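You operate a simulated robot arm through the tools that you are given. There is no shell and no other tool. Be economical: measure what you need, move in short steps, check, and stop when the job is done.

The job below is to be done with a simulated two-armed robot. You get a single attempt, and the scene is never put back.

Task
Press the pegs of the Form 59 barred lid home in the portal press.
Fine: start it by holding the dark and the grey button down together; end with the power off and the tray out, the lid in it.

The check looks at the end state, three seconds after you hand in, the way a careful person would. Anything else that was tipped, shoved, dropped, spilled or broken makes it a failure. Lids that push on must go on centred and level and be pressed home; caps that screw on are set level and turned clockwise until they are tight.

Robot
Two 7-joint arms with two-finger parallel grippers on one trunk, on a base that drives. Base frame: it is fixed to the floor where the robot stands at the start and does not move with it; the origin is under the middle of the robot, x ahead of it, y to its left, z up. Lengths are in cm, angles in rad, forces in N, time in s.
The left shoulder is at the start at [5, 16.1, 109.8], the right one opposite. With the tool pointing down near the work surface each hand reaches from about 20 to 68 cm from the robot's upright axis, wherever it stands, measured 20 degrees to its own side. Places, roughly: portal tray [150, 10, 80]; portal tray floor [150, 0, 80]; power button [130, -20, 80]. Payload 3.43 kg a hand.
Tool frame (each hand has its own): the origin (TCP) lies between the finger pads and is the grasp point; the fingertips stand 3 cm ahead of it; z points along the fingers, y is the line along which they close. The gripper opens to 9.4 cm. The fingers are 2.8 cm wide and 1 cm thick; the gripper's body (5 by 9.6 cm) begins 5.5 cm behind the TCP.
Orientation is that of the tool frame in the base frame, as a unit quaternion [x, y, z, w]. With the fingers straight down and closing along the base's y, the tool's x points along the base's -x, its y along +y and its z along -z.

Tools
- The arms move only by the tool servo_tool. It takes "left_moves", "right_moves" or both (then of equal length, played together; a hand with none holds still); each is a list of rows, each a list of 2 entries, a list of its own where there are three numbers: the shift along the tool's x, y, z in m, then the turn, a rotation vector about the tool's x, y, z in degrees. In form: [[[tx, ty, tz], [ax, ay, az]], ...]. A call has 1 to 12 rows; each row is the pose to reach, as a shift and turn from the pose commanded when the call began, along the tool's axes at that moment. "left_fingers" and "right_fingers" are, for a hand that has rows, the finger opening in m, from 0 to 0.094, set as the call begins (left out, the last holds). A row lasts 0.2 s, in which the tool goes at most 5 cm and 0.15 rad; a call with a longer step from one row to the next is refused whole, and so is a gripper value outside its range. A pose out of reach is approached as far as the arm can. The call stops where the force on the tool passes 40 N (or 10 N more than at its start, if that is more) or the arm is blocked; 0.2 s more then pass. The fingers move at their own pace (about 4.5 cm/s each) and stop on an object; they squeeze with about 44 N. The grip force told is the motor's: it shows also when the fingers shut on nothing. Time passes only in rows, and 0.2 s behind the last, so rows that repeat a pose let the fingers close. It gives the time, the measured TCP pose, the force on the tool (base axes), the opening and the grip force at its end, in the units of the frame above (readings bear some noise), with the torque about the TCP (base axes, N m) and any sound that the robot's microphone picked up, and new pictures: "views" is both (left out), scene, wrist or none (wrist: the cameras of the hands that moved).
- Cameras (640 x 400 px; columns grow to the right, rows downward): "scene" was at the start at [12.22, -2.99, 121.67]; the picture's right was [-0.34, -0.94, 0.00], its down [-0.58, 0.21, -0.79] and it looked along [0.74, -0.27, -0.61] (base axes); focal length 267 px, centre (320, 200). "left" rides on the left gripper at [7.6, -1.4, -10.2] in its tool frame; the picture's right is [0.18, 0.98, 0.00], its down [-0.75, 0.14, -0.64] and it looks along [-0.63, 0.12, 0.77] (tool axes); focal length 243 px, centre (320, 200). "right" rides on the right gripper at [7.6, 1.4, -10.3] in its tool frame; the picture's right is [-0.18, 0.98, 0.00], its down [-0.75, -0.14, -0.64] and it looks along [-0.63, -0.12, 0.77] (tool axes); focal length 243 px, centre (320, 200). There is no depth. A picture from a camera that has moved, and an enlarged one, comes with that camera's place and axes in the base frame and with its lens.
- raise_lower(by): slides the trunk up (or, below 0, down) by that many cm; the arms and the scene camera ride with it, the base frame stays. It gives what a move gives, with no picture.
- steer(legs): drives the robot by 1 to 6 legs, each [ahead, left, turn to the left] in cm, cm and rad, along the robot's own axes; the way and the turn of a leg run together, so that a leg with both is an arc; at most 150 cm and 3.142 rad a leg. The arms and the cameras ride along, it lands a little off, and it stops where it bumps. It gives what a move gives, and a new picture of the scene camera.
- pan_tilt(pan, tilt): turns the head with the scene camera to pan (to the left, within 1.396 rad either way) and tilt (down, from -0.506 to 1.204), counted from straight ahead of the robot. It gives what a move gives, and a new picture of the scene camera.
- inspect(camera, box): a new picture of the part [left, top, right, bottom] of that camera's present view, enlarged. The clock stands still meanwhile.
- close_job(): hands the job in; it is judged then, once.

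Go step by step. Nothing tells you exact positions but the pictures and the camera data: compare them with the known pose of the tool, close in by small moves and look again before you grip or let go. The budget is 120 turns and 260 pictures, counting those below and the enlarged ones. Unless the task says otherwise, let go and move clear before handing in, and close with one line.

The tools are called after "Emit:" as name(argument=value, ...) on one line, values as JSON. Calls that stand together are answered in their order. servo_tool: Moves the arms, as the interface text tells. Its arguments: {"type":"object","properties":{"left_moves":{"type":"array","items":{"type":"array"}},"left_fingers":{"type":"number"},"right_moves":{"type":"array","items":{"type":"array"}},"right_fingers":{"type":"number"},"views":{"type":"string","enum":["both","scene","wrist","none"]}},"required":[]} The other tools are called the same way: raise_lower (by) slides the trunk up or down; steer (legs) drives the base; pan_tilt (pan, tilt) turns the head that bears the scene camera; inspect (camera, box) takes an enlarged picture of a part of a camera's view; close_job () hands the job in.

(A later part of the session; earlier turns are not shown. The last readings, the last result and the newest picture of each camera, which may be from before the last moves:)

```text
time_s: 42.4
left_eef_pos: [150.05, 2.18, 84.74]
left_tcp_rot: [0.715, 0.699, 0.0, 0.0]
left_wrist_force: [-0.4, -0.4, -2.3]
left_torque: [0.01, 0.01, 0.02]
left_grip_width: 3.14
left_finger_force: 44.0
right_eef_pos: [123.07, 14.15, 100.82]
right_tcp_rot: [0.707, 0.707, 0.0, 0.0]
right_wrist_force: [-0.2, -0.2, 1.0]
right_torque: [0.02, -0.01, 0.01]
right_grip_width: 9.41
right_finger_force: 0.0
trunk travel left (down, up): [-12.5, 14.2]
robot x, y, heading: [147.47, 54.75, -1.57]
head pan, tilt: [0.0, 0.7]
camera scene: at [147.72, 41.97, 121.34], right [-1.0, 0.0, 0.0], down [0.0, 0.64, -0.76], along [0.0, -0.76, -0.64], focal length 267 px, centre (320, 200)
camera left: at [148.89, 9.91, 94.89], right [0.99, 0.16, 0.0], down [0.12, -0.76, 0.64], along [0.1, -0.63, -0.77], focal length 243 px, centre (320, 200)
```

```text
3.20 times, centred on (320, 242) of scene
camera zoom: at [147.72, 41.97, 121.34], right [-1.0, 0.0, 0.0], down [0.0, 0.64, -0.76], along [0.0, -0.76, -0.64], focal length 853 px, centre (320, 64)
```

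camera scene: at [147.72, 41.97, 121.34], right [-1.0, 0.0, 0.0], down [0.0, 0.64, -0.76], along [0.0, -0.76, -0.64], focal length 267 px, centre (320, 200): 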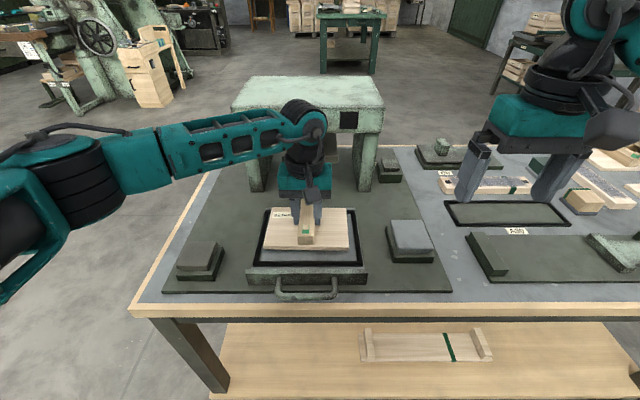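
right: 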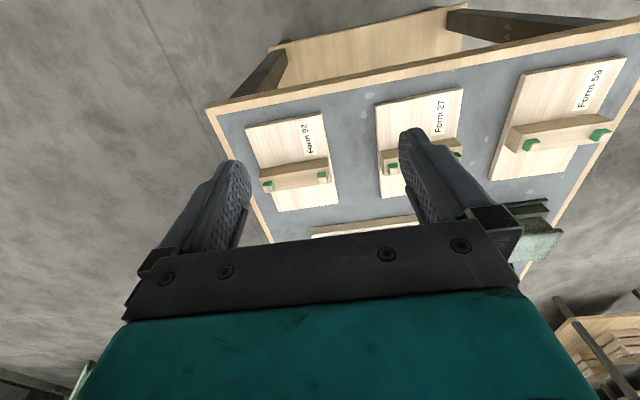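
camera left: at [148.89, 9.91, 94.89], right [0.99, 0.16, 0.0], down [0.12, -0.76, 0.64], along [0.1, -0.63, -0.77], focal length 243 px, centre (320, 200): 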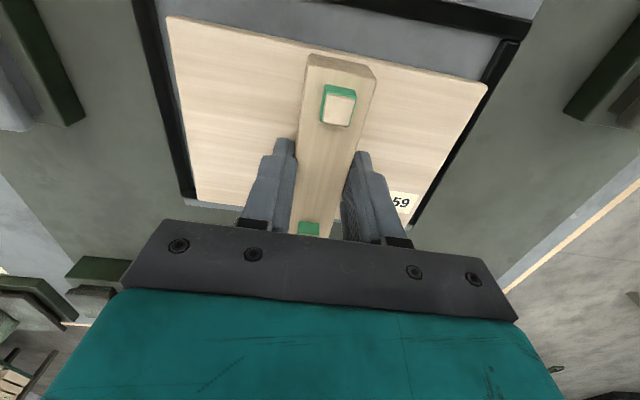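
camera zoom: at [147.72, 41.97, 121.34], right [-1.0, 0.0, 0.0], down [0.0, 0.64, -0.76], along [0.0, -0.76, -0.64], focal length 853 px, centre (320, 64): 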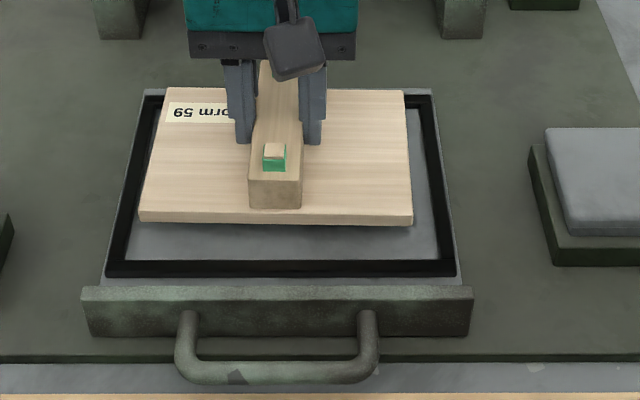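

Emit:
servo_tool(left_moves=[[[0, -0.004, 0.004], [0, 0, -0.6]], [[0, -0.004, 0.008], [0, 0, -0.6]], [[0, -0.004, 0.012], [0, 0, -0.6]], [[0, -0.004, 0.015], [0, 0, -0.6]], [[0, -0.004, 0.015], [0, 0, -0.6]]], views="none")

Emit:
inspect(camera="scene", box=[220, 180, 420, 305])

```text
time_s: 43.6
left_eef_pos: [149.73, 2.33, 83.17]
left_tcp_rot: [0.711, 0.703, 0.0, 0.0]
left_wrist_force: [1.1, -0.1, 0.2]
left_torque: [-0.22, -0.08, 0.01]
left_grip_width: 3.11
left_finger_force: 43.5
right_eef_pos: [123.11, 14.23, 100.77]
right_tcp_rot: [0.707, 0.707, 0.0, 0.001]
right_wrist_force: [0.3, 0.1, -0.1]
right_torque: [0.0, 0.01, 0.02]
right_grip_width: 9.39
right_finger_force: 0.0
trunk travel left (down, up): [-12.5, 14.2]
robot x, y, heading: [147.69, 54.73, -1.575]
head pan, tilt: [0.0, 0.7]
```

```text
3.20 times, centred on (320, 242) of scene
camera zoom: at [147.73, 42.0, 121.34], right [-1.0, 0.0, 0.0], down [0.0, 0.64, -0.77], along [0.0, -0.77, -0.64], focal length 853 px, centre (320, 64)
```

zoom: 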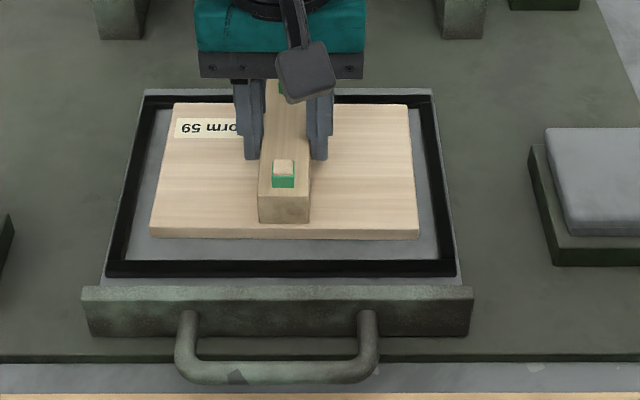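

The lid touches the tray floor; it sits about 0.6 cm too far in. I lift slightly, shift it toward me and set it down.

Emit:
servo_tool(left_moves=[[[0, 0, -0.005], [0, 0, 0]], [[0.006, 0, -0.005], [0, 0, 0]], [[0.006, 0, -0.002], [0, 0, 0]], [[0.006, 0, 0.001], [0, 0, 0]], [[0.006, 0, 0.001], [0, 0, 0]]], views="none")

Emit:
inspect(camera="scene", box=[220, 180, 420, 305])

```text
time_s: 44.8
left_eef_pos: [149.88, 2.78, 83.14]
left_tcp_rot: [0.712, 0.703, -0.001, 0.0]
left_wrist_force: [3.2, 0.8, 13.1]
left_torque: [0.73, -0.22, 0.02]
left_grip_width: 3.11
left_finger_force: 43.6
right_eef_pos: [123.17, 14.18, 100.94]
right_tcp_rot: [0.708, 0.706, 0.0, 0.001]
right_wrist_force: [-0.8, 0.5, -0.3]
right_torque: [0.02, 0.01, -0.01]
right_grip_width: 9.41
right_finger_force: 0.1
trunk travel left (down, up): [-12.5, 14.2]
robot x, y, heading: [147.98, 54.41, -1.575]
head pan, tilt: [0.0, 0.7]
```

```text
3.20 times, centred on (320, 242) of scene
camera zoom: at [147.75, 42.08, 121.38], right [-1.0, 0.0, 0.0], down [0.0, 0.64, -0.77], along [0.0, -0.77, -0.64], focal length 853 px, centre (320, 64)
```

zoom: 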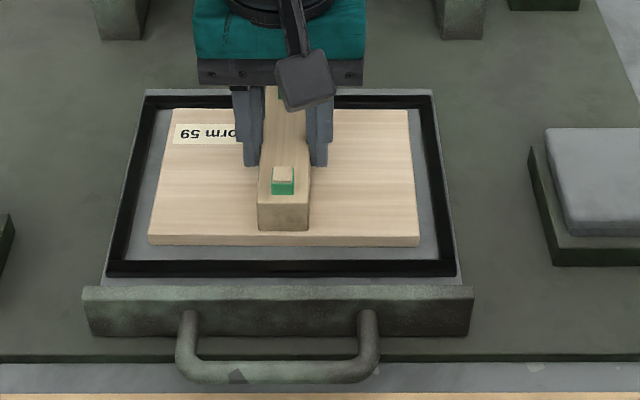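

The lid rests in the tray, centred. I open the fingers and lift off.

Emit:
servo_tool(left_moves=[[[0, 0, -0.001], [0, 0, 0]], [[0, 0, -0.001], [0, 0, 0]], [[0, 0, -0.001], [0, 0, 0]], [[0, 0, -0.03], [0, 0, 0]], [[0, 0, -0.07], [0, 0, 0]], [[0, 0, -0.11], [0, 0, 0]], [[0.02, 0.03, -0.14], [0, 0, 0]], [[0.04, 0.06, -0.16], [0, 0, 0]], [[0.05, 0.1, -0.16], [0, 0, 0]], [[0.06, 0.13, -0.16], [0, 0, 0]]], left_fingers=0.06, views="scene")

Emit:
inspect(camera="scene", box=[160, 180, 480, 380])

Emit:
inspect(camera="scene", box=[330, 90, 470, 190])

```text
time_s: 47.0
left_eef_pos: [162.89, 9.04, 98.92]
left_tcp_rot: [0.713, 0.702, 0.0, 0.0]
left_wrist_force: [1.1, -0.5, 0.0]
left_torque: [0.0, -0.02, 0.01]
left_grip_width: 6.0
left_finger_force: 0.1
right_eef_pos: [123.09, 14.23, 100.94]
right_tcp_rot: [0.708, 0.706, 0.0, 0.0]
right_wrist_force: [-0.7, -1.0, -0.2]
right_torque: [0.04, -0.01, 0.03]
right_grip_width: 9.42
right_finger_force: 0.1
trunk travel left (down, up): [-12.5, 14.2]
robot x, y, heading: [147.61, 54.74, -1.572]
head pan, tilt: [0.0, 0.7]
camera scene: at [147.75, 42.0, 121.34], right [-1.0, 0.0, 0.0], down [0.0, 0.64, -0.77], along [0.0, -0.77, -0.64], focal length 267 px, centre (320, 200)
```

scene: 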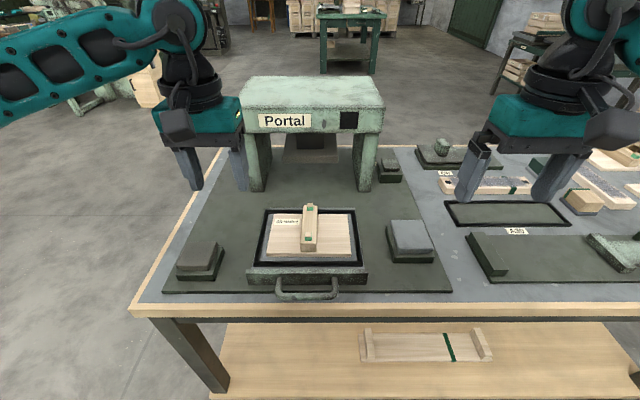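

```text
2.00 times, centred on (320, 280) of scene
camera zoom: at [147.75, 42.0, 121.34], right [-1.0, 0.0, 0.0], down [0.0, 0.64, -0.77], along [0.0, -0.77, -0.64], focal length 533 px, centre (320, 40)
```

zoom: 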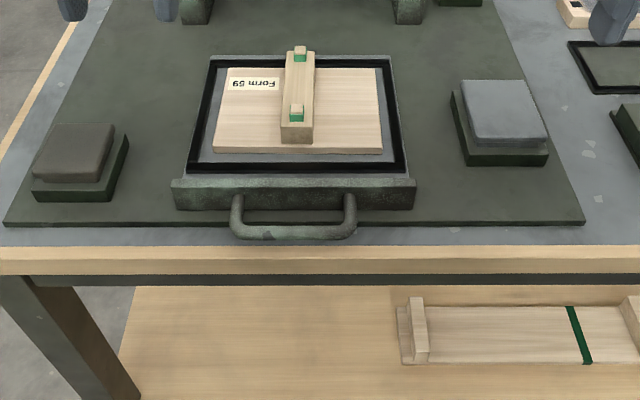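

```text
4.00 times, centred on (400, 140) of scene
camera zoom: at [147.75, 42.0, 121.34], right [-1.0, 0.0, 0.0], down [0.0, 0.64, -0.77], along [0.0, -0.77, -0.64], focal length 1067 px, centre (0, 440)
```

zoom: 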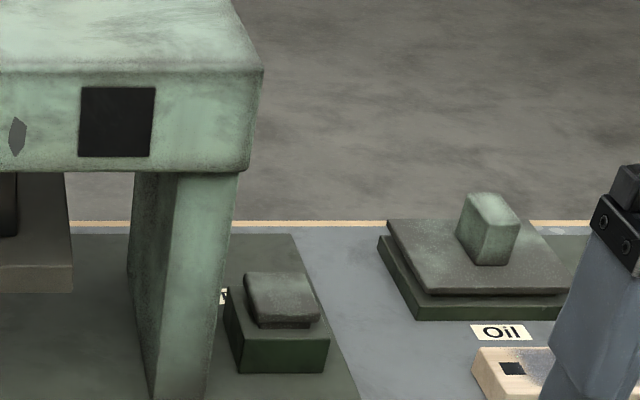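

The lid sits properly in the tray. Power lies at about [128, −22]; I look down to see how close the base may come to the table.

Emit:
pan_tilt(pan=0, tilt=1.2)

```text
time_s: 47.9
left_eef_pos: [162.81, 8.95, 98.85]
left_tcp_rot: [0.712, 0.702, 0.0, 0.0]
left_wrist_force: [0.2, 0.6, -0.7]
left_torque: [-0.01, -0.01, 0.02]
left_grip_width: 5.98
left_finger_force: 0.1
right_eef_pos: [123.1, 14.11, 100.88]
right_tcp_rot: [0.708, 0.706, -0.001, 0.0]
right_wrist_force: [0.6, 0.4, 0.6]
right_torque: [0.03, -0.04, -0.01]
right_grip_width: 9.41
right_finger_force: 0.1
trunk travel left (down, up): [-12.5, 14.2]
robot x, y, heading: [147.79, 54.59, -1.573]
head pan, tilt: [0.0, 1.201]
camera scene: at [147.73, 44.88, 117.74], right [-1.0, 0.0, 0.0], down [0.0, 0.93, -0.36], along [0.0, -0.36, -0.93], focal length 267 px, centre (320, 200)
```

scene: 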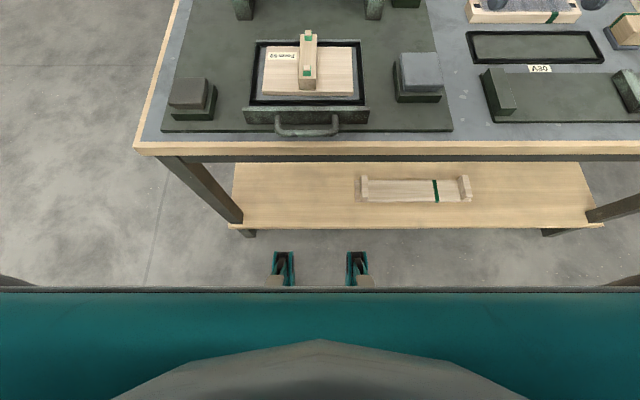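

There is room to come about 6 cm closer. I do so, a little to the right, and look at the power button.

Emit:
steer(legs=[[6, -4, 0]])

Emit:
pan_tilt(pan=-0.25, tilt=0.65)

Emit:
inspect(camera="scene", box=[260, 80, 420, 180])

```text
time_s: 48.9
left_eef_pos: [159.09, 5.11, 98.92]
left_tcp_rot: [0.71, 0.704, 0.0, 0.0]
left_wrist_force: [-0.2, -0.4, 0.5]
left_torque: [0.02, -0.06, -0.03]
left_grip_width: 5.99
left_finger_force: 0.1
right_eef_pos: [119.27, 10.03, 100.99]
right_tcp_rot: [0.707, 0.708, 0.0, 0.0]
right_wrist_force: [-0.1, -0.4, -0.2]
right_torque: [0.03, -0.03, -0.02]
right_grip_width: 9.43
right_finger_force: 0.2
trunk travel left (down, up): [-12.5, 14.2]
robot x, y, heading: [143.7, 50.35, -1.57]
head pan, tilt: [0.0, 1.201]
camera scene: at [143.79, 40.89, 117.75], right [-1.0, 0.0, 0.0], down [0.0, 0.93, -0.36], along [0.0, -0.36, -0.93], focal length 267 px, centre (320, 200)
```

scene: 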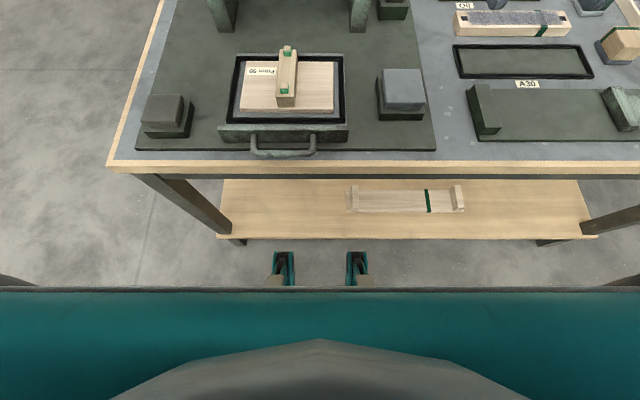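

```text
time_s: 49.9
left_eef_pos: [159.02, 5.15, 98.96]
left_tcp_rot: [0.71, 0.704, 0.001, -0.001]
left_wrist_force: [0.9, 0.3, -0.7]
left_torque: [0.01, 0.01, 0.01]
left_grip_width: 5.99
left_finger_force: 0.0
right_eef_pos: [119.27, 10.02, 100.91]
right_tcp_rot: [0.706, 0.708, 0.001, 0.0]
right_wrist_force: [0.5, 0.0, 0.2]
right_torque: [0.0, 0.03, -0.01]
right_grip_width: 9.39
right_finger_force: 0.1
trunk travel left (down, up): [-12.5, 14.2]
robot x, y, heading: [143.89, 50.41, -1.566]
head pan, tilt: [-0.25, 0.649]
camera scene: at [141.68, 38.04, 121.77], right [-0.97, 0.24, 0.0], down [0.15, 0.59, -0.8], along [-0.19, -0.77, -0.61], focal length 267 px, centre (320, 200)
```

scene: 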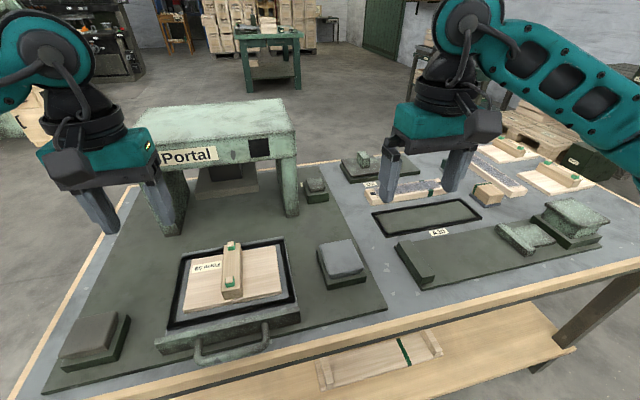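

```text
4.00 times, centred on (340, 130) of scene
camera zoom: at [141.68, 38.04, 121.77], right [-0.97, 0.24, 0.0], down [0.15, 0.59, -0.8], along [-0.19, -0.77, -0.61], focal length 1067 px, centre (240, 480)
```

zoom: 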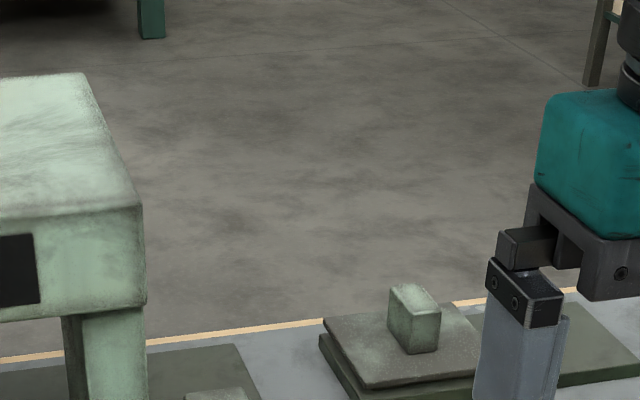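

Emit:
inspect(camera="scene", box=[270, 150, 370, 212])

```text
6.40 times, centred on (320, 181) of scene
camera zoom: at [141.68, 38.04, 121.77], right [-0.97, 0.24, 0.0], down [0.15, 0.59, -0.8], along [-0.19, -0.77, -0.61], focal length 1707 px, centre (320, 322)
```

zoom: 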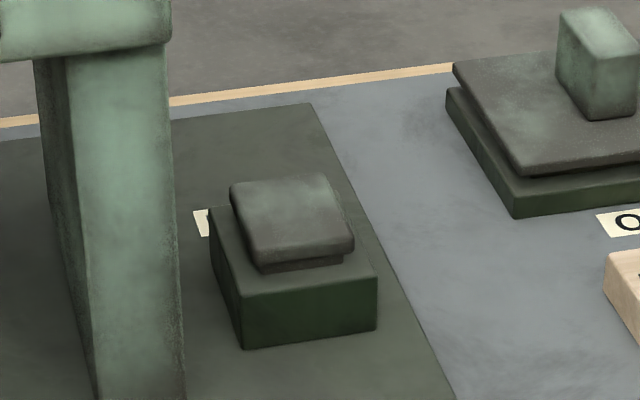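

Power pad: top at about [128.3, −19.8, 82]. I tilt the right hand forward 35° with closed fingers and bring it over the pad, high first.

Emit:
servo_tool(right_moves=[[[-0.04, 0.011, 0], [0, -5, 0]], [[-0.08, 0.022, 0], [0, -10, 0]], [[-0.12, 0.034, 0], [0, -15, 0]], [[-0.16, 0.046, 0], [0, -20, 0]], [[-0.2, 0.058, 0], [0, -25, 0]], [[-0.24, 0.069, 0.02], [0, -30, 0]], [[-0.28, 0.08, 0.05], [0, -35, 0]], [[-0.28, 0.08, 0.07], [0, -35, 0]], [[-0.28, 0.08, 0.07], [0, -35, 0]]], right_fingers=0)

Emit:
inspect(camera="scene", box=[240, 120, 400, 220])

```text
refused: row 7 steps farther than a row can; nothing moved
```

```text
4.00 times, centred on (320, 170) of scene
camera zoom: at [141.68, 38.04, 121.77], right [-0.97, 0.24, 0.0], down [0.15, 0.59, -0.8], along [-0.19, -0.77, -0.61], focal length 1067 px, centre (320, 320)
```

zoom: 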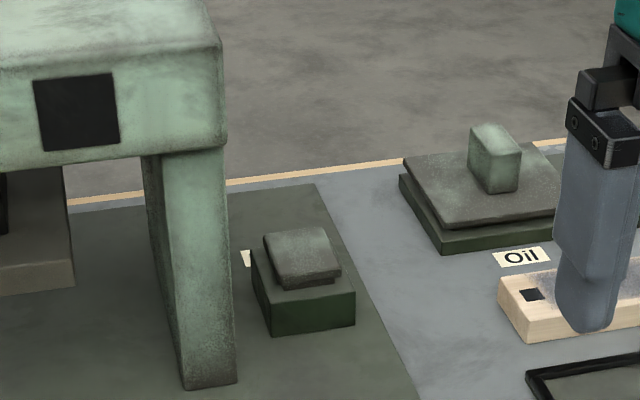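

Emit:
servo_tool(right_moves=[[[-0.04, 0.011, 0], [0, -5, 0]], [[-0.08, 0.022, 0], [0, -10, 0]], [[-0.12, 0.034, 0], [0, -15, 0]], [[-0.16, 0.046, 0], [0, -20, 0]], [[-0.2, 0.058, 0], [0, -25, 0]], [[-0.24, 0.069, 0.02], [0, -30, 0]], [[-0.28, 0.08, 0.04], [0, -35, 0]], [[-0.28, 0.08, 0.07], [0, -35, 0]], [[-0.28, 0.08, 0.07], [0, -35, 0]]], right_fingers=0)

Emit:
inspect(camera="scene", box=[240, 120, 400, 220])

```text
time_s: 51.9
left_eef_pos: [159.08, 5.03, 98.87]
left_tcp_rot: [0.71, 0.704, 0.001, -0.001]
left_wrist_force: [-0.2, -0.1, 0.3]
left_torque: [0.0, 0.01, -0.02]
left_grip_width: 6.01
left_finger_force: 0.0
right_eef_pos: [127.31, -17.91, 94.09]
right_tcp_rot: [0.673, 0.675, -0.213, 0.214]
right_wrist_force: [-0.3, 0.1, 0.5]
right_torque: [0.04, 0.0, 0.04]
right_grip_width: 0.02
right_finger_force: 32.9
trunk travel left (down, up): [-12.5, 14.2]
robot x, y, heading: [144.03, 50.22, -1.567]
head pan, tilt: [-0.25, 0.649]
camera scene: at [141.68, 38.04, 121.77], right [-0.97, 0.25, 0.0], down [0.15, 0.59, -0.8], along [-0.2, -0.77, -0.6], focal length 267 px, centre (320, 200)
camera right: at [128.77, -5.76, 98.1], right [0.98, -0.15, 0.11], down [-0.14, -0.25, 0.96], along [-0.12, -0.96, -0.27], focal length 243 px, centre (320, 200)
```

scene: 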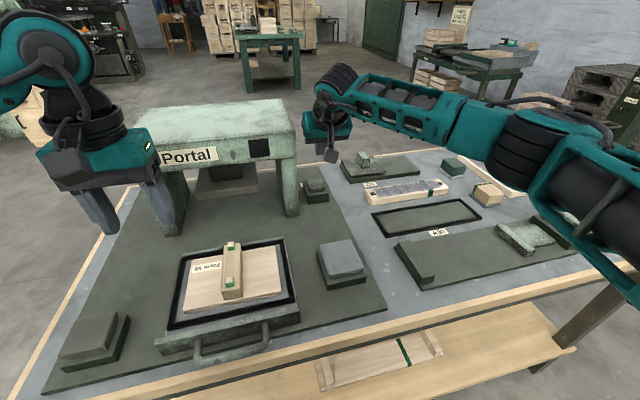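
right: 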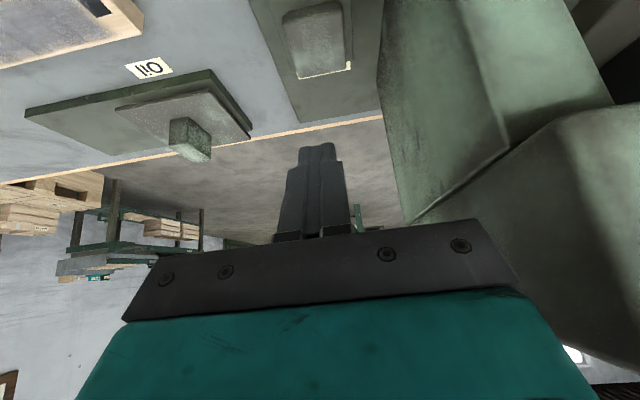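

```text
4.00 times, centred on (320, 170) of scene
camera zoom: at [141.68, 38.04, 121.77], right [-0.97, 0.25, 0.0], down [0.15, 0.59, -0.8], along [-0.2, -0.77, -0.6], focal length 1067 px, centre (320, 320)
```

zoom: 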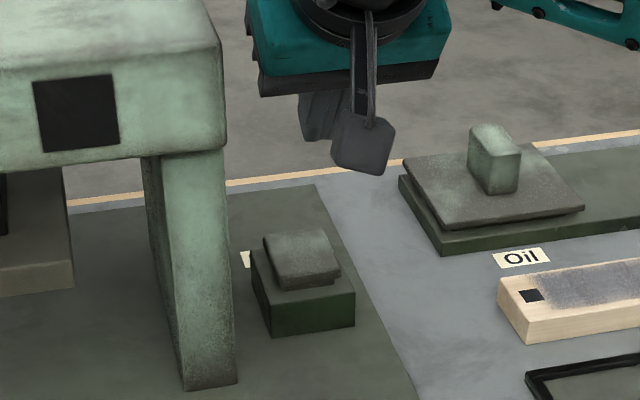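

The hand is above the pad (pad seen at x≈127.9, y≈−20). I lower straight down near the pad.

Emit:
servo_tool(right_moves=[[[0.0172, 0, 0.0246], [0, 0, 0]], [[0.0344, 0, 0.0491], [0, 0, 0]], [[0.0477, 0, 0.068], [0, 0, 0]], [[0.0477, 0, 0.068], [0, 0, 0]]], views="wrist")

Emit:
inspect(camera="scene", box=[240, 120, 400, 220])

```text
time_s: 52.9
left_eef_pos: [159.04, 4.93, 98.86]
left_tcp_rot: [0.71, 0.704, 0.001, 0.0]
left_wrist_force: [-0.1, -0.9, -0.4]
left_torque: [-0.01, 0.0, 0.0]
left_grip_width: 6.0
left_finger_force: 0.0
right_eef_pos: [127.24, -17.95, 85.66]
right_tcp_rot: [0.674, 0.675, -0.212, 0.213]
right_wrist_force: [-0.9, -0.4, 0.1]
right_torque: [0.0, 0.0, 0.02]
right_grip_width: 0.0
right_finger_force: 32.9
trunk travel left (down, up): [-12.5, 14.2]
robot x, y, heading: [143.76, 50.35, -1.569]
head pan, tilt: [-0.25, 0.649]
camera right: at [128.75, -5.87, 89.78], right [0.98, -0.15, 0.11], down [-0.14, -0.25, 0.96], along [-0.12, -0.96, -0.27], focal length 243 px, centre (320, 200)
```

right: 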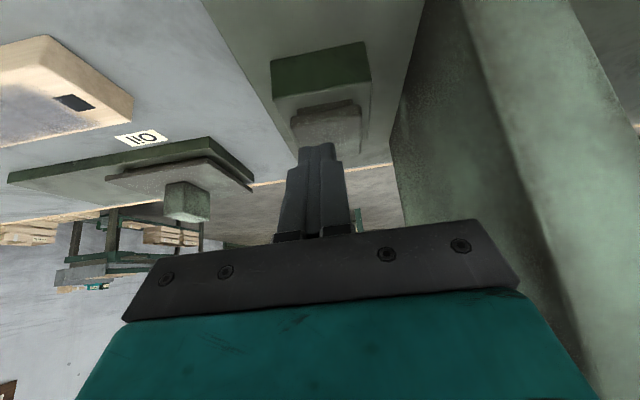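

```text
4.00 times, centred on (320, 170) of scene
camera zoom: at [141.67, 38.03, 121.77], right [-0.97, 0.25, 0.0], down [0.15, 0.59, -0.8], along [-0.2, -0.77, -0.6], focal length 1067 px, centre (320, 320)
```

zoom: 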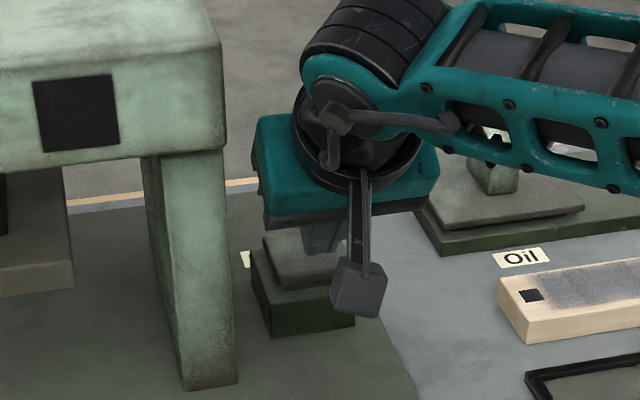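

The tips hover just over the pad. I press in small steps.

Emit:
servo_tool(right_moves=[[[0.0017, 0, 0.0025], [0, 0, 0]], [[0.0034, 0, 0.0049], [0, 0, 0]], [[0.0052, 0, 0.0074], [0, 0, 0]], [[0.0069, 0, 0.0098], [0, 0, 0]], [[0.0086, 0, 0.0123], [0, 0, 0]], [[0.0103, 0, 0.0147], [0, 0, 0]]], views="scene")

Emit:
inspect(camera="scene", box=[240, 120, 400, 220])

```text
time_s: 54.3
left_eef_pos: [159.08, 5.27, 98.91]
left_tcp_rot: [0.71, 0.704, -0.001, 0.001]
left_wrist_force: [-0.9, -0.3, 0.1]
left_torque: [0.02, -0.03, -0.02]
left_grip_width: 6.0
left_finger_force: 0.0
right_eef_pos: [127.43, -17.92, 84.26]
right_tcp_rot: [0.673, 0.675, -0.214, 0.216]
right_wrist_force: [-0.6, 1.7, 15.8]
right_torque: [0.03, 0.06, -0.03]
right_grip_width: 0.0
right_finger_force: 33.3
trunk travel left (down, up): [-12.5, 14.2]
robot x, y, heading: [143.55, 50.28, -1.571]
head pan, tilt: [-0.25, 0.649]
heard: click
camera scene: at [141.7, 38.23, 121.83], right [-0.97, 0.25, 0.0], down [0.15, 0.58, -0.8], along [-0.2, -0.77, -0.6], focal length 267 px, centre (320, 200)
```

scene: 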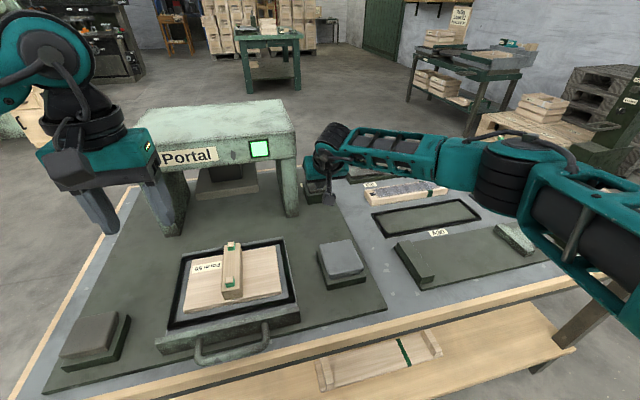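

```text
4.00 times, centred on (320, 170) of scene
camera zoom: at [141.7, 38.23, 121.83], right [-0.97, 0.25, 0.0], down [0.15, 0.58, -0.8], along [-0.2, -0.77, -0.6], focal length 1067 px, centre (320, 320)
```

zoom: 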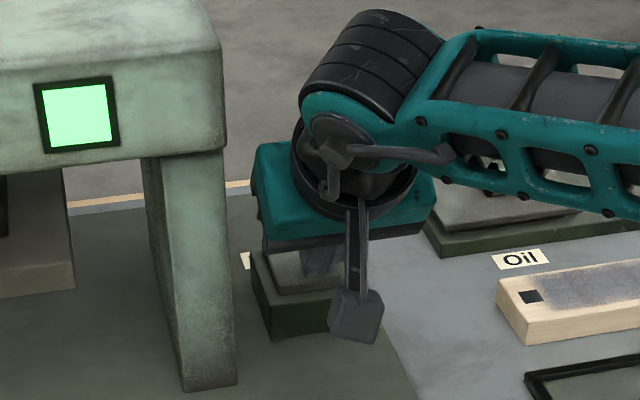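

Click heard and the indicator turned green: power is on. I raise the right hand and bring it back upright near the grey button.

Emit:
servo_tool(right_moves=[[[-0.023, 0, -0.0328], [0, 0, 0]], [[-0.0459, 0, -0.0655], [0, 0, 0]], [[-0.0689, 0, -0.0983], [0, 0, 0]], [[-0.0443, 0, -0.1155], [0, 5, 0]], [[-0.0197, 0, -0.1327], [0, 10, 0]], [[0.0049, 0, -0.1499], [0, 15, 0]], [[0.0295, 0, -0.1671], [0, 20, 0]], [[0.0541, 0, -0.1843], [0, 25, 0]], [[0.0787, 0, -0.2015], [0, 30, 0]], [[0.1033, 0, -0.2187], [0, 35, 0]], [[0.1033, 0, -0.2187], [0, 35, 0]]], views="none")

Emit:
pan_tilt(pan=0, tilt=0.75)

Emit:
inspect(camera="scene", box=[200, 210, 400, 335])

```text
time_s: 56.7
left_eef_pos: [159.01, 5.02, 98.83]
left_tcp_rot: [0.711, 0.703, 0.001, 0.0]
left_wrist_force: [-0.2, -0.2, -0.7]
left_torque: [-0.01, 0.01, 0.03]
left_grip_width: 6.0
left_finger_force: 0.0
right_eef_pos: [127.27, 3.31, 95.71]
right_tcp_rot: [0.706, 0.708, 0.0, -0.001]
right_wrist_force: [-0.5, 0.2, 0.4]
right_torque: [0.02, 0.0, 0.0]
right_grip_width: 0.02
right_finger_force: 32.6
trunk travel left (down, up): [-12.5, 14.2]
robot x, y, heading: [143.39, 50.67, -1.562]
head pan, tilt: [-0.25, 0.649]
```

```text
time_s: 57.5
left_eef_pos: [159.05, 5.09, 98.87]
left_tcp_rot: [0.71, 0.704, 0.0, -0.001]
left_wrist_force: [-0.3, -0.1, 0.6]
left_torque: [0.03, -0.02, 0.01]
left_grip_width: 6.02
left_finger_force: 0.1
right_eef_pos: [127.22, 3.43, 95.71]
right_tcp_rot: [0.706, 0.708, -0.001, 0.0]
right_wrist_force: [-0.6, -0.4, -0.1]
right_torque: [0.03, 0.02, 0.03]
right_grip_width: 0.03
right_finger_force: 33.4
trunk travel left (down, up): [-12.5, 14.2]
robot x, y, heading: [143.6, 50.36, -1.57]
head pan, tilt: [0.0, 0.75]
camera scene: at [143.81, 38.16, 120.91], right [-1.0, 0.0, 0.0], down [0.0, 0.68, -0.73], along [0.0, -0.73, -0.68], focal length 267 px, centre (320, 200)
```

scene: 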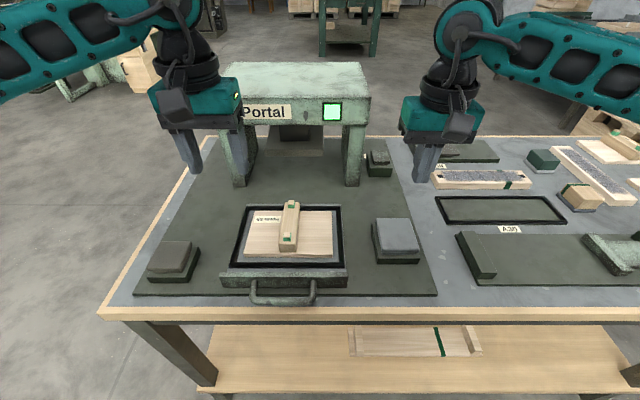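

```text
3.20 times, centred on (300, 272) of scene
camera zoom: at [143.81, 38.16, 120.91], right [-1.0, 0.0, 0.0], down [0.0, 0.68, -0.73], along [0.0, -0.73, -0.68], focal length 853 px, centre (384, -32)
```

zoom: 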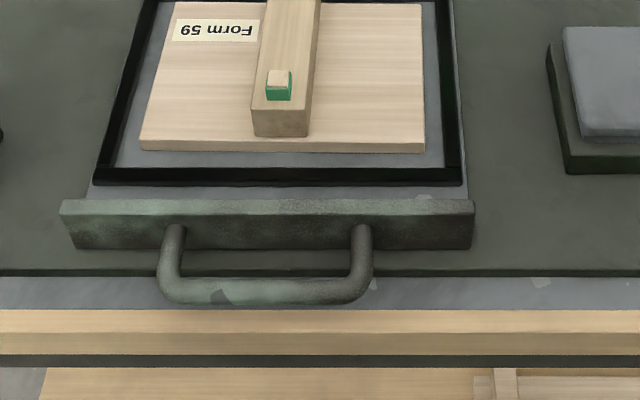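

The handle bar runs along x at about [150, 17.4, 79] with a ~2.7 cm gap behind it. I bring the left hand over it, turned −90° to close along y.

Emit:
servo_tool(left_moves=[[[0.011, -0.008, 0], [0, 0, -8.2]], [[0.022, -0.016, 0], [0, 0, -16.4]], [[0.034, -0.025, 0], [0, 0, -24.6]], [[0.045, -0.033, 0], [0, 0, -32.8]], [[0.056, -0.041, 0], [0, 0, -41]], [[0.067, -0.049, 0], [0, 0, -49.2]], [[0.079, -0.057, 0], [0, 0, -57.4]], [[0.09, -0.065, 0.01], [0, 0, -65.6]], [[0.101, -0.074, 0.02], [0, 0, -73.8]], [[0.112, -0.082, 0.04], [0, 0, -82]], [[0.1235, -0.09, 0.06], [0, 0, -90]], [[0.1235, -0.09, 0.06], [0, 0, -90]]], left_fingers=0.034)

Emit:
inspect(camera="scene", box=[200, 210, 400, 335])

```text
time_s: 60.1
left_eef_pos: [150.07, 17.31, 92.94]
left_tcp_rot: [0.005, 1.0, 0.0, 0.001]
left_wrist_force: [0.2, 0.2, -0.1]
left_torque: [-0.03, -0.02, 0.03]
left_grip_width: 3.38
left_finger_force: 0.1
right_eef_pos: [127.2, 3.24, 95.76]
right_tcp_rot: [0.706, 0.708, 0.0, 0.0]
right_wrist_force: [0.0, -0.7, 0.6]
right_torque: [0.03, 0.01, 0.02]
right_grip_width: 0.0
right_finger_force: 33.3
trunk travel left (down, up): [-12.5, 14.2]
robot x, y, heading: [143.82, 50.24, -1.567]
head pan, tilt: [0.0, 0.75]
camera scene: at [143.82, 38.17, 120.91], right [-1.0, 0.0, 0.0], down [0.0, 0.68, -0.73], along [0.0, -0.73, -0.68], focal length 267 px, centre (320, 200)
camera left: at [142.43, 16.07, 103.23], right [-0.18, 0.98, 0.0], down [0.76, 0.13, 0.64], along [0.63, 0.11, -0.77], focal length 243 px, centre (320, 200)
```

scene: 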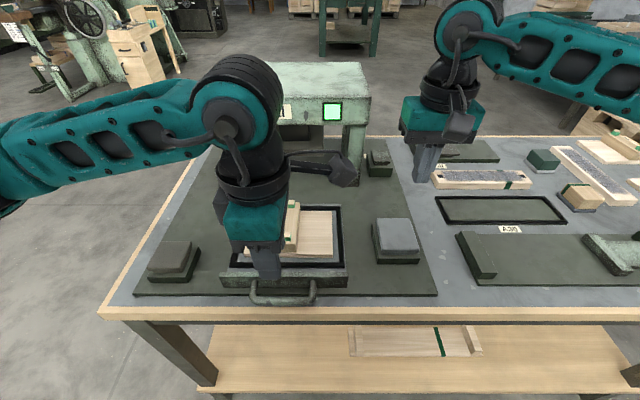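
left: 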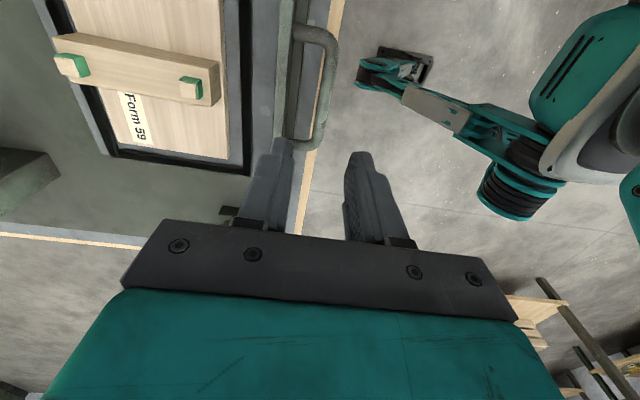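

```text
3.20 times, centred on (300, 272) of scene
camera zoom: at [143.82, 38.17, 120.91], right [-1.0, 0.0, 0.0], down [0.0, 0.68, -0.73], along [0.0, -0.73, -0.68], focal length 853 px, centre (384, -32)
```

zoom: 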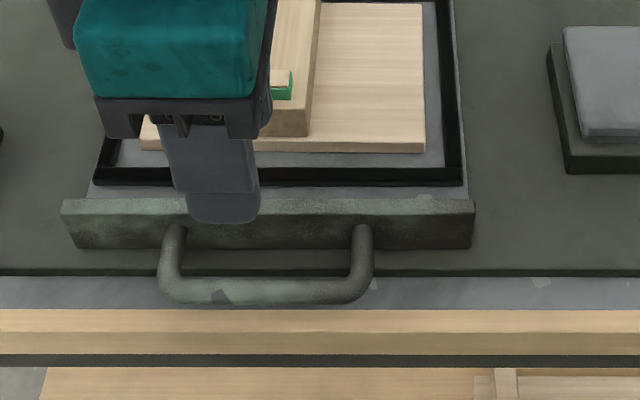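

Emit:
inspect(camera="left", box=[240, 0, 400, 160])

```text
2.50 times, centred on (320, 80) of left
camera zoom: at [142.43, 16.07, 103.23], right [-0.18, 0.98, 0.0], down [0.76, 0.13, 0.64], along [0.63, 0.11, -0.77], focal length 606 px, centre (320, 500)
```

zoom: 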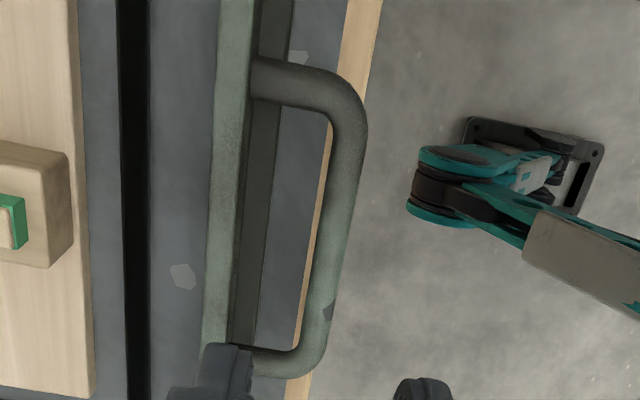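

Wrist view puts the bar centre at y ≈ 17.7, gap from 14.4 to 17.2. I lower the fingers around it.

Emit:
servo_tool(left_moves=[[[0, 0.004, 0.04], [0, 0, 0]], [[0, 0.004, 0.08], [0, 0, 0]], [[0, 0.004, 0.105], [0, 0, 0]], [[0, 0.004, 0.124], [0, 0, 0]], [[0, 0.004, 0.124], [0, 0, 0]]], left_fingers=0.034)

Emit:
inspect(camera="scene", box=[200, 210, 400, 335])

```text
time_s: 61.3
left_eef_pos: [150.14, 17.83, 80.33]
left_tcp_rot: [0.006, 1.0, 0.001, -0.001]
left_wrist_force: [0.3, -0.3, 0.4]
left_torque: [-0.01, -0.05, -0.01]
left_grip_width: 3.41
left_finger_force: 0.1
right_eef_pos: [127.3, 3.15, 95.71]
right_tcp_rot: [0.707, 0.707, 0.001, 0.0]
right_wrist_force: [0.1, 0.0, -0.8]
right_torque: [-0.02, -0.05, 0.06]
right_grip_width: 0.01
right_finger_force: 32.7
trunk travel left (down, up): [-12.5, 14.2]
robot x, y, heading: [143.37, 50.51, -1.571]
head pan, tilt: [0.0, 0.75]
camera scene: at [143.82, 38.16, 120.91], right [-1.0, 0.0, 0.0], down [0.0, 0.68, -0.73], along [0.0, -0.73, -0.68], focal length 267 px, centre (320, 200)
camera left: at [142.34, 16.41, 90.56], right [-0.17, 0.98, 0.0], down [0.76, 0.13, 0.64], along [0.63, 0.11, -0.77], focal length 243 px, centre (320, 200)
```

scene: 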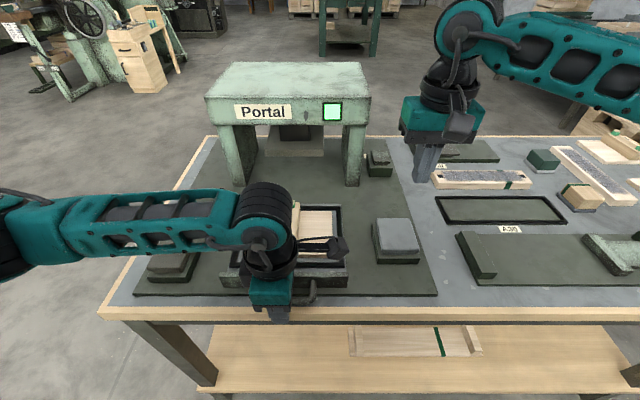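
left: 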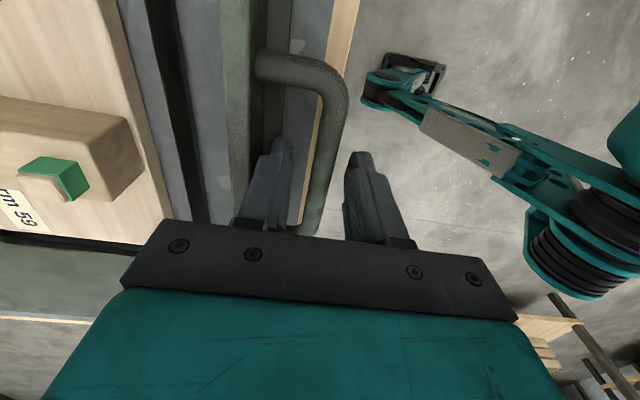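

```text
3.20 times, centred on (300, 272) of scene
camera zoom: at [143.82, 38.16, 120.91], right [-1.0, 0.0, 0.0], down [0.0, 0.68, -0.73], along [0.0, -0.73, -0.68], focal length 853 px, centre (384, -32)
```

zoom: 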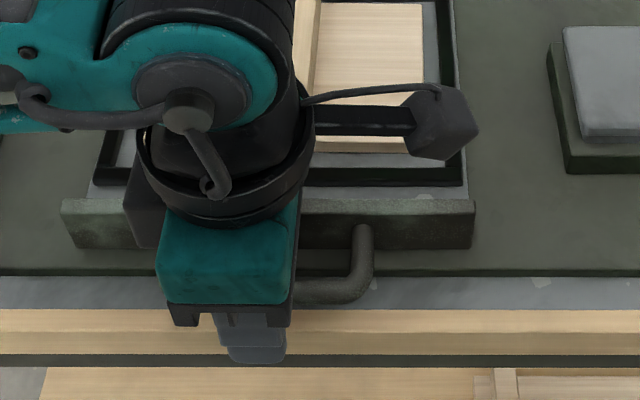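

The bar is between the fingers. I close and begin to push the tray in gently.

Emit:
servo_tool(left_moves=[[[0, 0, 0], [0, 0, 0]], [[0, 0, 0], [0, 0, 0]], [[0, 0, 0], [0, 0, 0]], [[0, -0.005, 0], [0, 0, 0]], [[0, -0.012, 0], [0, 0, 0]], [[0, -0.022, 0], [0, 0, 0]], [[0, -0.032, 0], [0, 0, 0]], [[0, -0.042, 0], [0, 0, 0]], [[0, -0.052, 0], [0, 0, 0]], [[0, -0.06, 0], [0, 0, 0]]], left_fingers=0)

```text
time_s: 63.5
left_eef_pos: [150.0, 11.73, 80.36]
left_tcp_rot: [0.003, 1.0, 0.002, 0.0]
left_wrist_force: [-6.4, -0.3, -14.3]
left_torque: [-0.01, 0.46, 1.27]
left_grip_width: 1.23
left_finger_force: 44.8
right_eef_pos: [127.12, 3.12, 95.71]
right_tcp_rot: [0.707, 0.707, 0.0, 0.0]
right_wrist_force: [-0.8, 0.1, 0.1]
right_torque: [-0.03, -0.03, -0.04]
right_grip_width: 0.04
right_finger_force: 32.8
trunk travel left (down, up): [-12.5, 14.2]
robot x, y, heading: [143.87, 50.42, -1.569]
head pan, tilt: [0.0, 0.75]
camera scene: at [143.79, 38.08, 120.89], right [-1.0, 0.0, 0.0], down [0.0, 0.68, -0.73], along [0.0, -0.73, -0.68], focal length 267 px, centre (320, 200)
camera left: at [142.35, 10.46, 90.57], right [-0.18, 0.98, 0.0], down [0.75, 0.13, 0.64], along [0.63, 0.12, -0.77], focal length 243 px, centre (320, 200)
```

scene: 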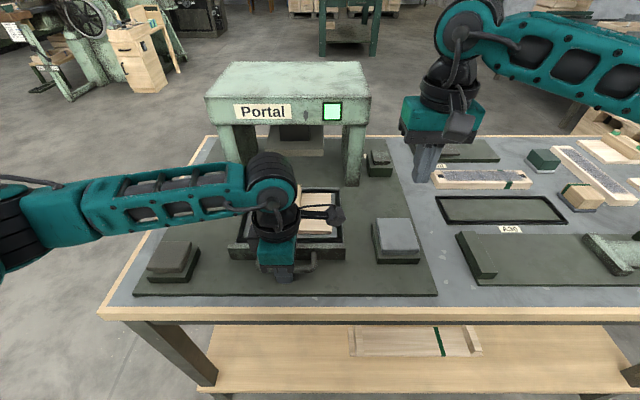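
left: 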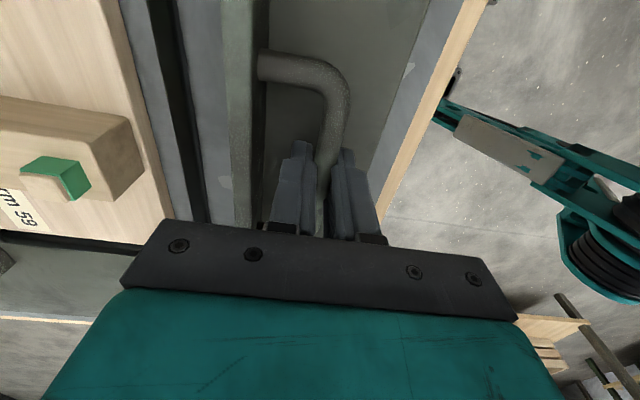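

The tray slides well. I keep pushing.

Emit:
servo_tool(left_moves=[[[0, -0.012, 0.001], [0, 0, 0]], [[0, -0.024, 0.001], [0, 0, 0]], [[0, -0.036, 0.001], [0, 0, 0]], [[0, -0.048, 0.001], [0, 0, 0]], [[0, -0.06, 0.001], [0, 0, 0]], [[0, -0.072, 0.001], [0, 0, 0]], [[0, -0.084, 0.001], [0, 0, 0]], [[0, -0.096, 0.001], [0, 0, 0]], [[0, -0.108, 0.001], [0, 0, 0]]])

```text
time_s: 65.5
left_eef_pos: [150.07, 1.01, 80.28]
left_tcp_rot: [0.003, 1.0, -0.001, 0.001]
left_wrist_force: [4.1, -2.1, -9.5]
left_torque: [0.01, 0.37, 1.34]
left_grip_width: 1.17
left_finger_force: 45.7
right_eef_pos: [127.4, 3.26, 95.63]
right_tcp_rot: [0.707, 0.707, 0.0, 0.0]
right_wrist_force: [-0.4, 0.8, -0.4]
right_torque: [0.01, -0.02, 0.0]
right_grip_width: 0.0
right_finger_force: 33.6
trunk travel left (down, up): [-12.5, 14.2]
robot x, y, heading: [143.84, 50.62, -1.571]
head pan, tilt: [0.0, 0.75]
camera scene: at [143.87, 38.08, 120.91], right [-1.0, 0.0, 0.0], down [0.0, 0.68, -0.73], along [0.0, -0.73, -0.68], focal length 267 px, centre (320, 200)
camera left: at [142.34, -0.4, 90.58], right [-0.18, 0.98, 0.0], down [0.75, 0.14, 0.64], along [0.63, 0.11, -0.77], focal length 243 px, centre (320, 200)
```

scene: 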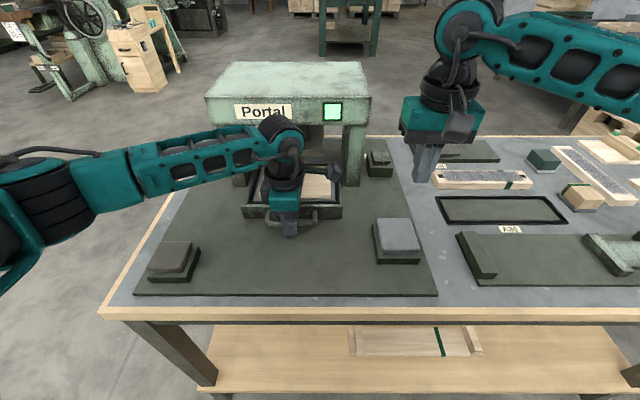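
left: 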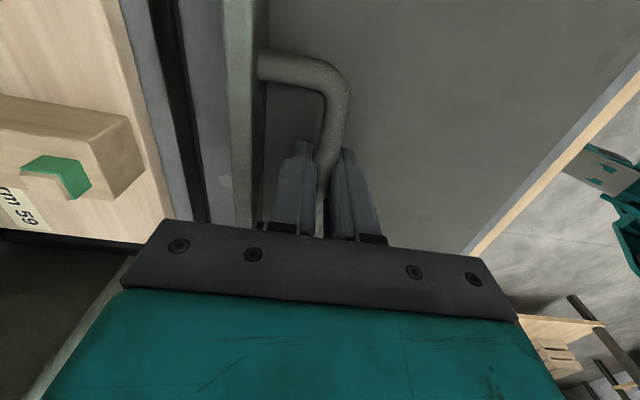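

Emit:
inspect(camera="scene", box=[190, 50, 400, 240])

```text
2.11 times, centred on (295, 145) of scene
camera zoom: at [143.87, 38.08, 120.91], right [-1.0, 0.0, 0.0], down [0.0, 0.68, -0.73], along [0.0, -0.73, -0.68], focal length 561 px, centre (373, 316)
```

zoom: 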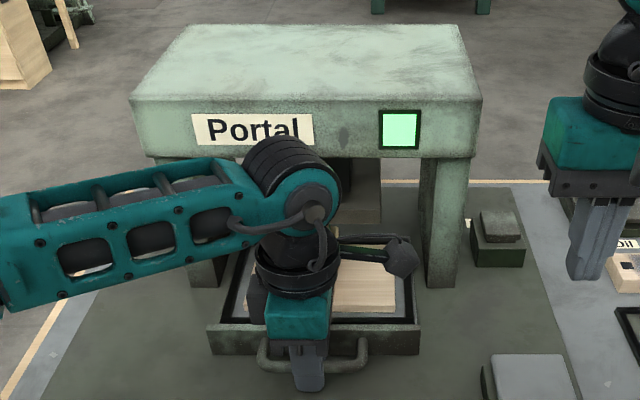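

The wrist is nearing the press's top beam, so I loosen the grip, tilt the hand back by 20° around the bar, and then push on.

Emit:
servo_tool(left_moves=[[[0, 0, 0], [0, 0, 0]], [[0, 0, -0.006], [0, 0, 0]], [[0, 0.002, -0.006], [7, 0, 0]], [[0, 0.004, -0.006], [14, 0, 0]], [[0, 0.006, -0.006], [20, 0, 0]], [[0, 0.006, -0.006], [20, 0, 0]]], left_fingers=0.024)

Emit:
inspect(camera="scene", box=[190, 50, 400, 240])

```text
time_s: 66.9
left_eef_pos: [149.97, 1.64, 81.03]
left_tcp_rot: [0.004, 0.985, -0.174, -0.001]
left_wrist_force: [0.1, 0.8, 1.1]
left_torque: [0.02, 0.0, -0.01]
left_grip_width: 2.39
left_finger_force: 0.1
right_eef_pos: [127.16, 3.33, 95.63]
right_tcp_rot: [0.707, 0.708, 0.0, 0.0]
right_wrist_force: [-0.7, -0.3, 0.3]
right_torque: [-0.01, -0.03, 0.04]
right_grip_width: 0.0
right_finger_force: 32.9
trunk travel left (down, up): [-12.5, 14.2]
robot x, y, heading: [143.14, 50.47, -1.565]
head pan, tilt: [0.0, 0.75]
camera scene: at [143.82, 38.17, 120.91], right [-1.0, 0.0, 0.0], down [0.0, 0.68, -0.73], along [0.0, -0.73, -0.68], focal length 267 px, centre (320, 200)
camera left: at [142.42, 3.96, 91.19], right [-0.18, 0.93, -0.34], down [0.76, 0.35, 0.55], along [0.63, -0.16, -0.76], focal length 243 px, centre (320, 200)
```

scene: 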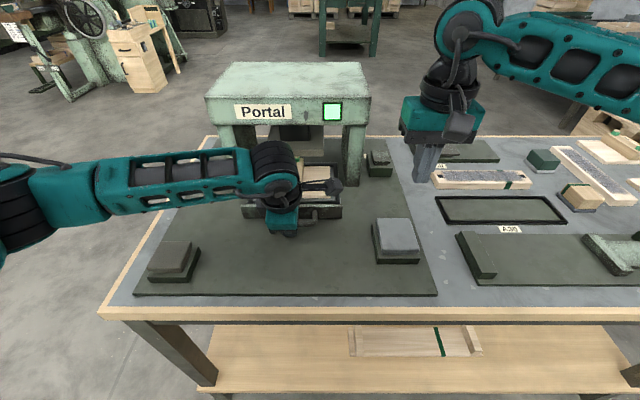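
left: 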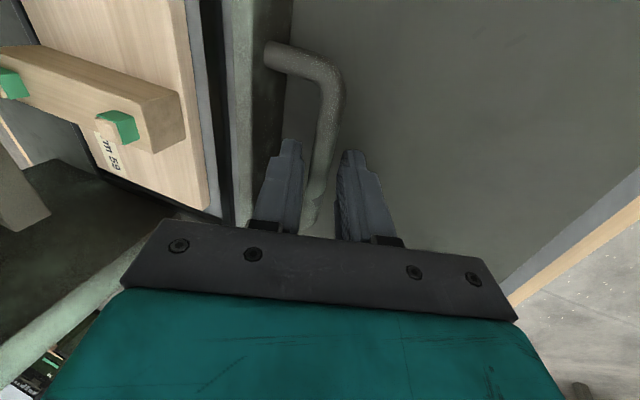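

```text
2.11 times, centred on (295, 145) of scene
camera zoom: at [143.82, 38.17, 120.91], right [-1.0, 0.0, 0.0], down [0.0, 0.68, -0.73], along [0.0, -0.73, -0.68], focal length 561 px, centre (373, 316)
```

zoom: 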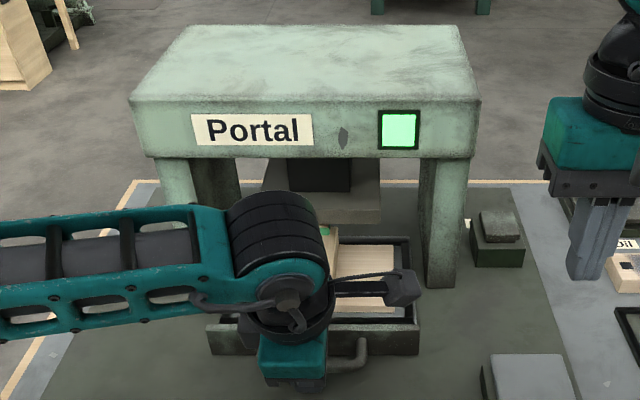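

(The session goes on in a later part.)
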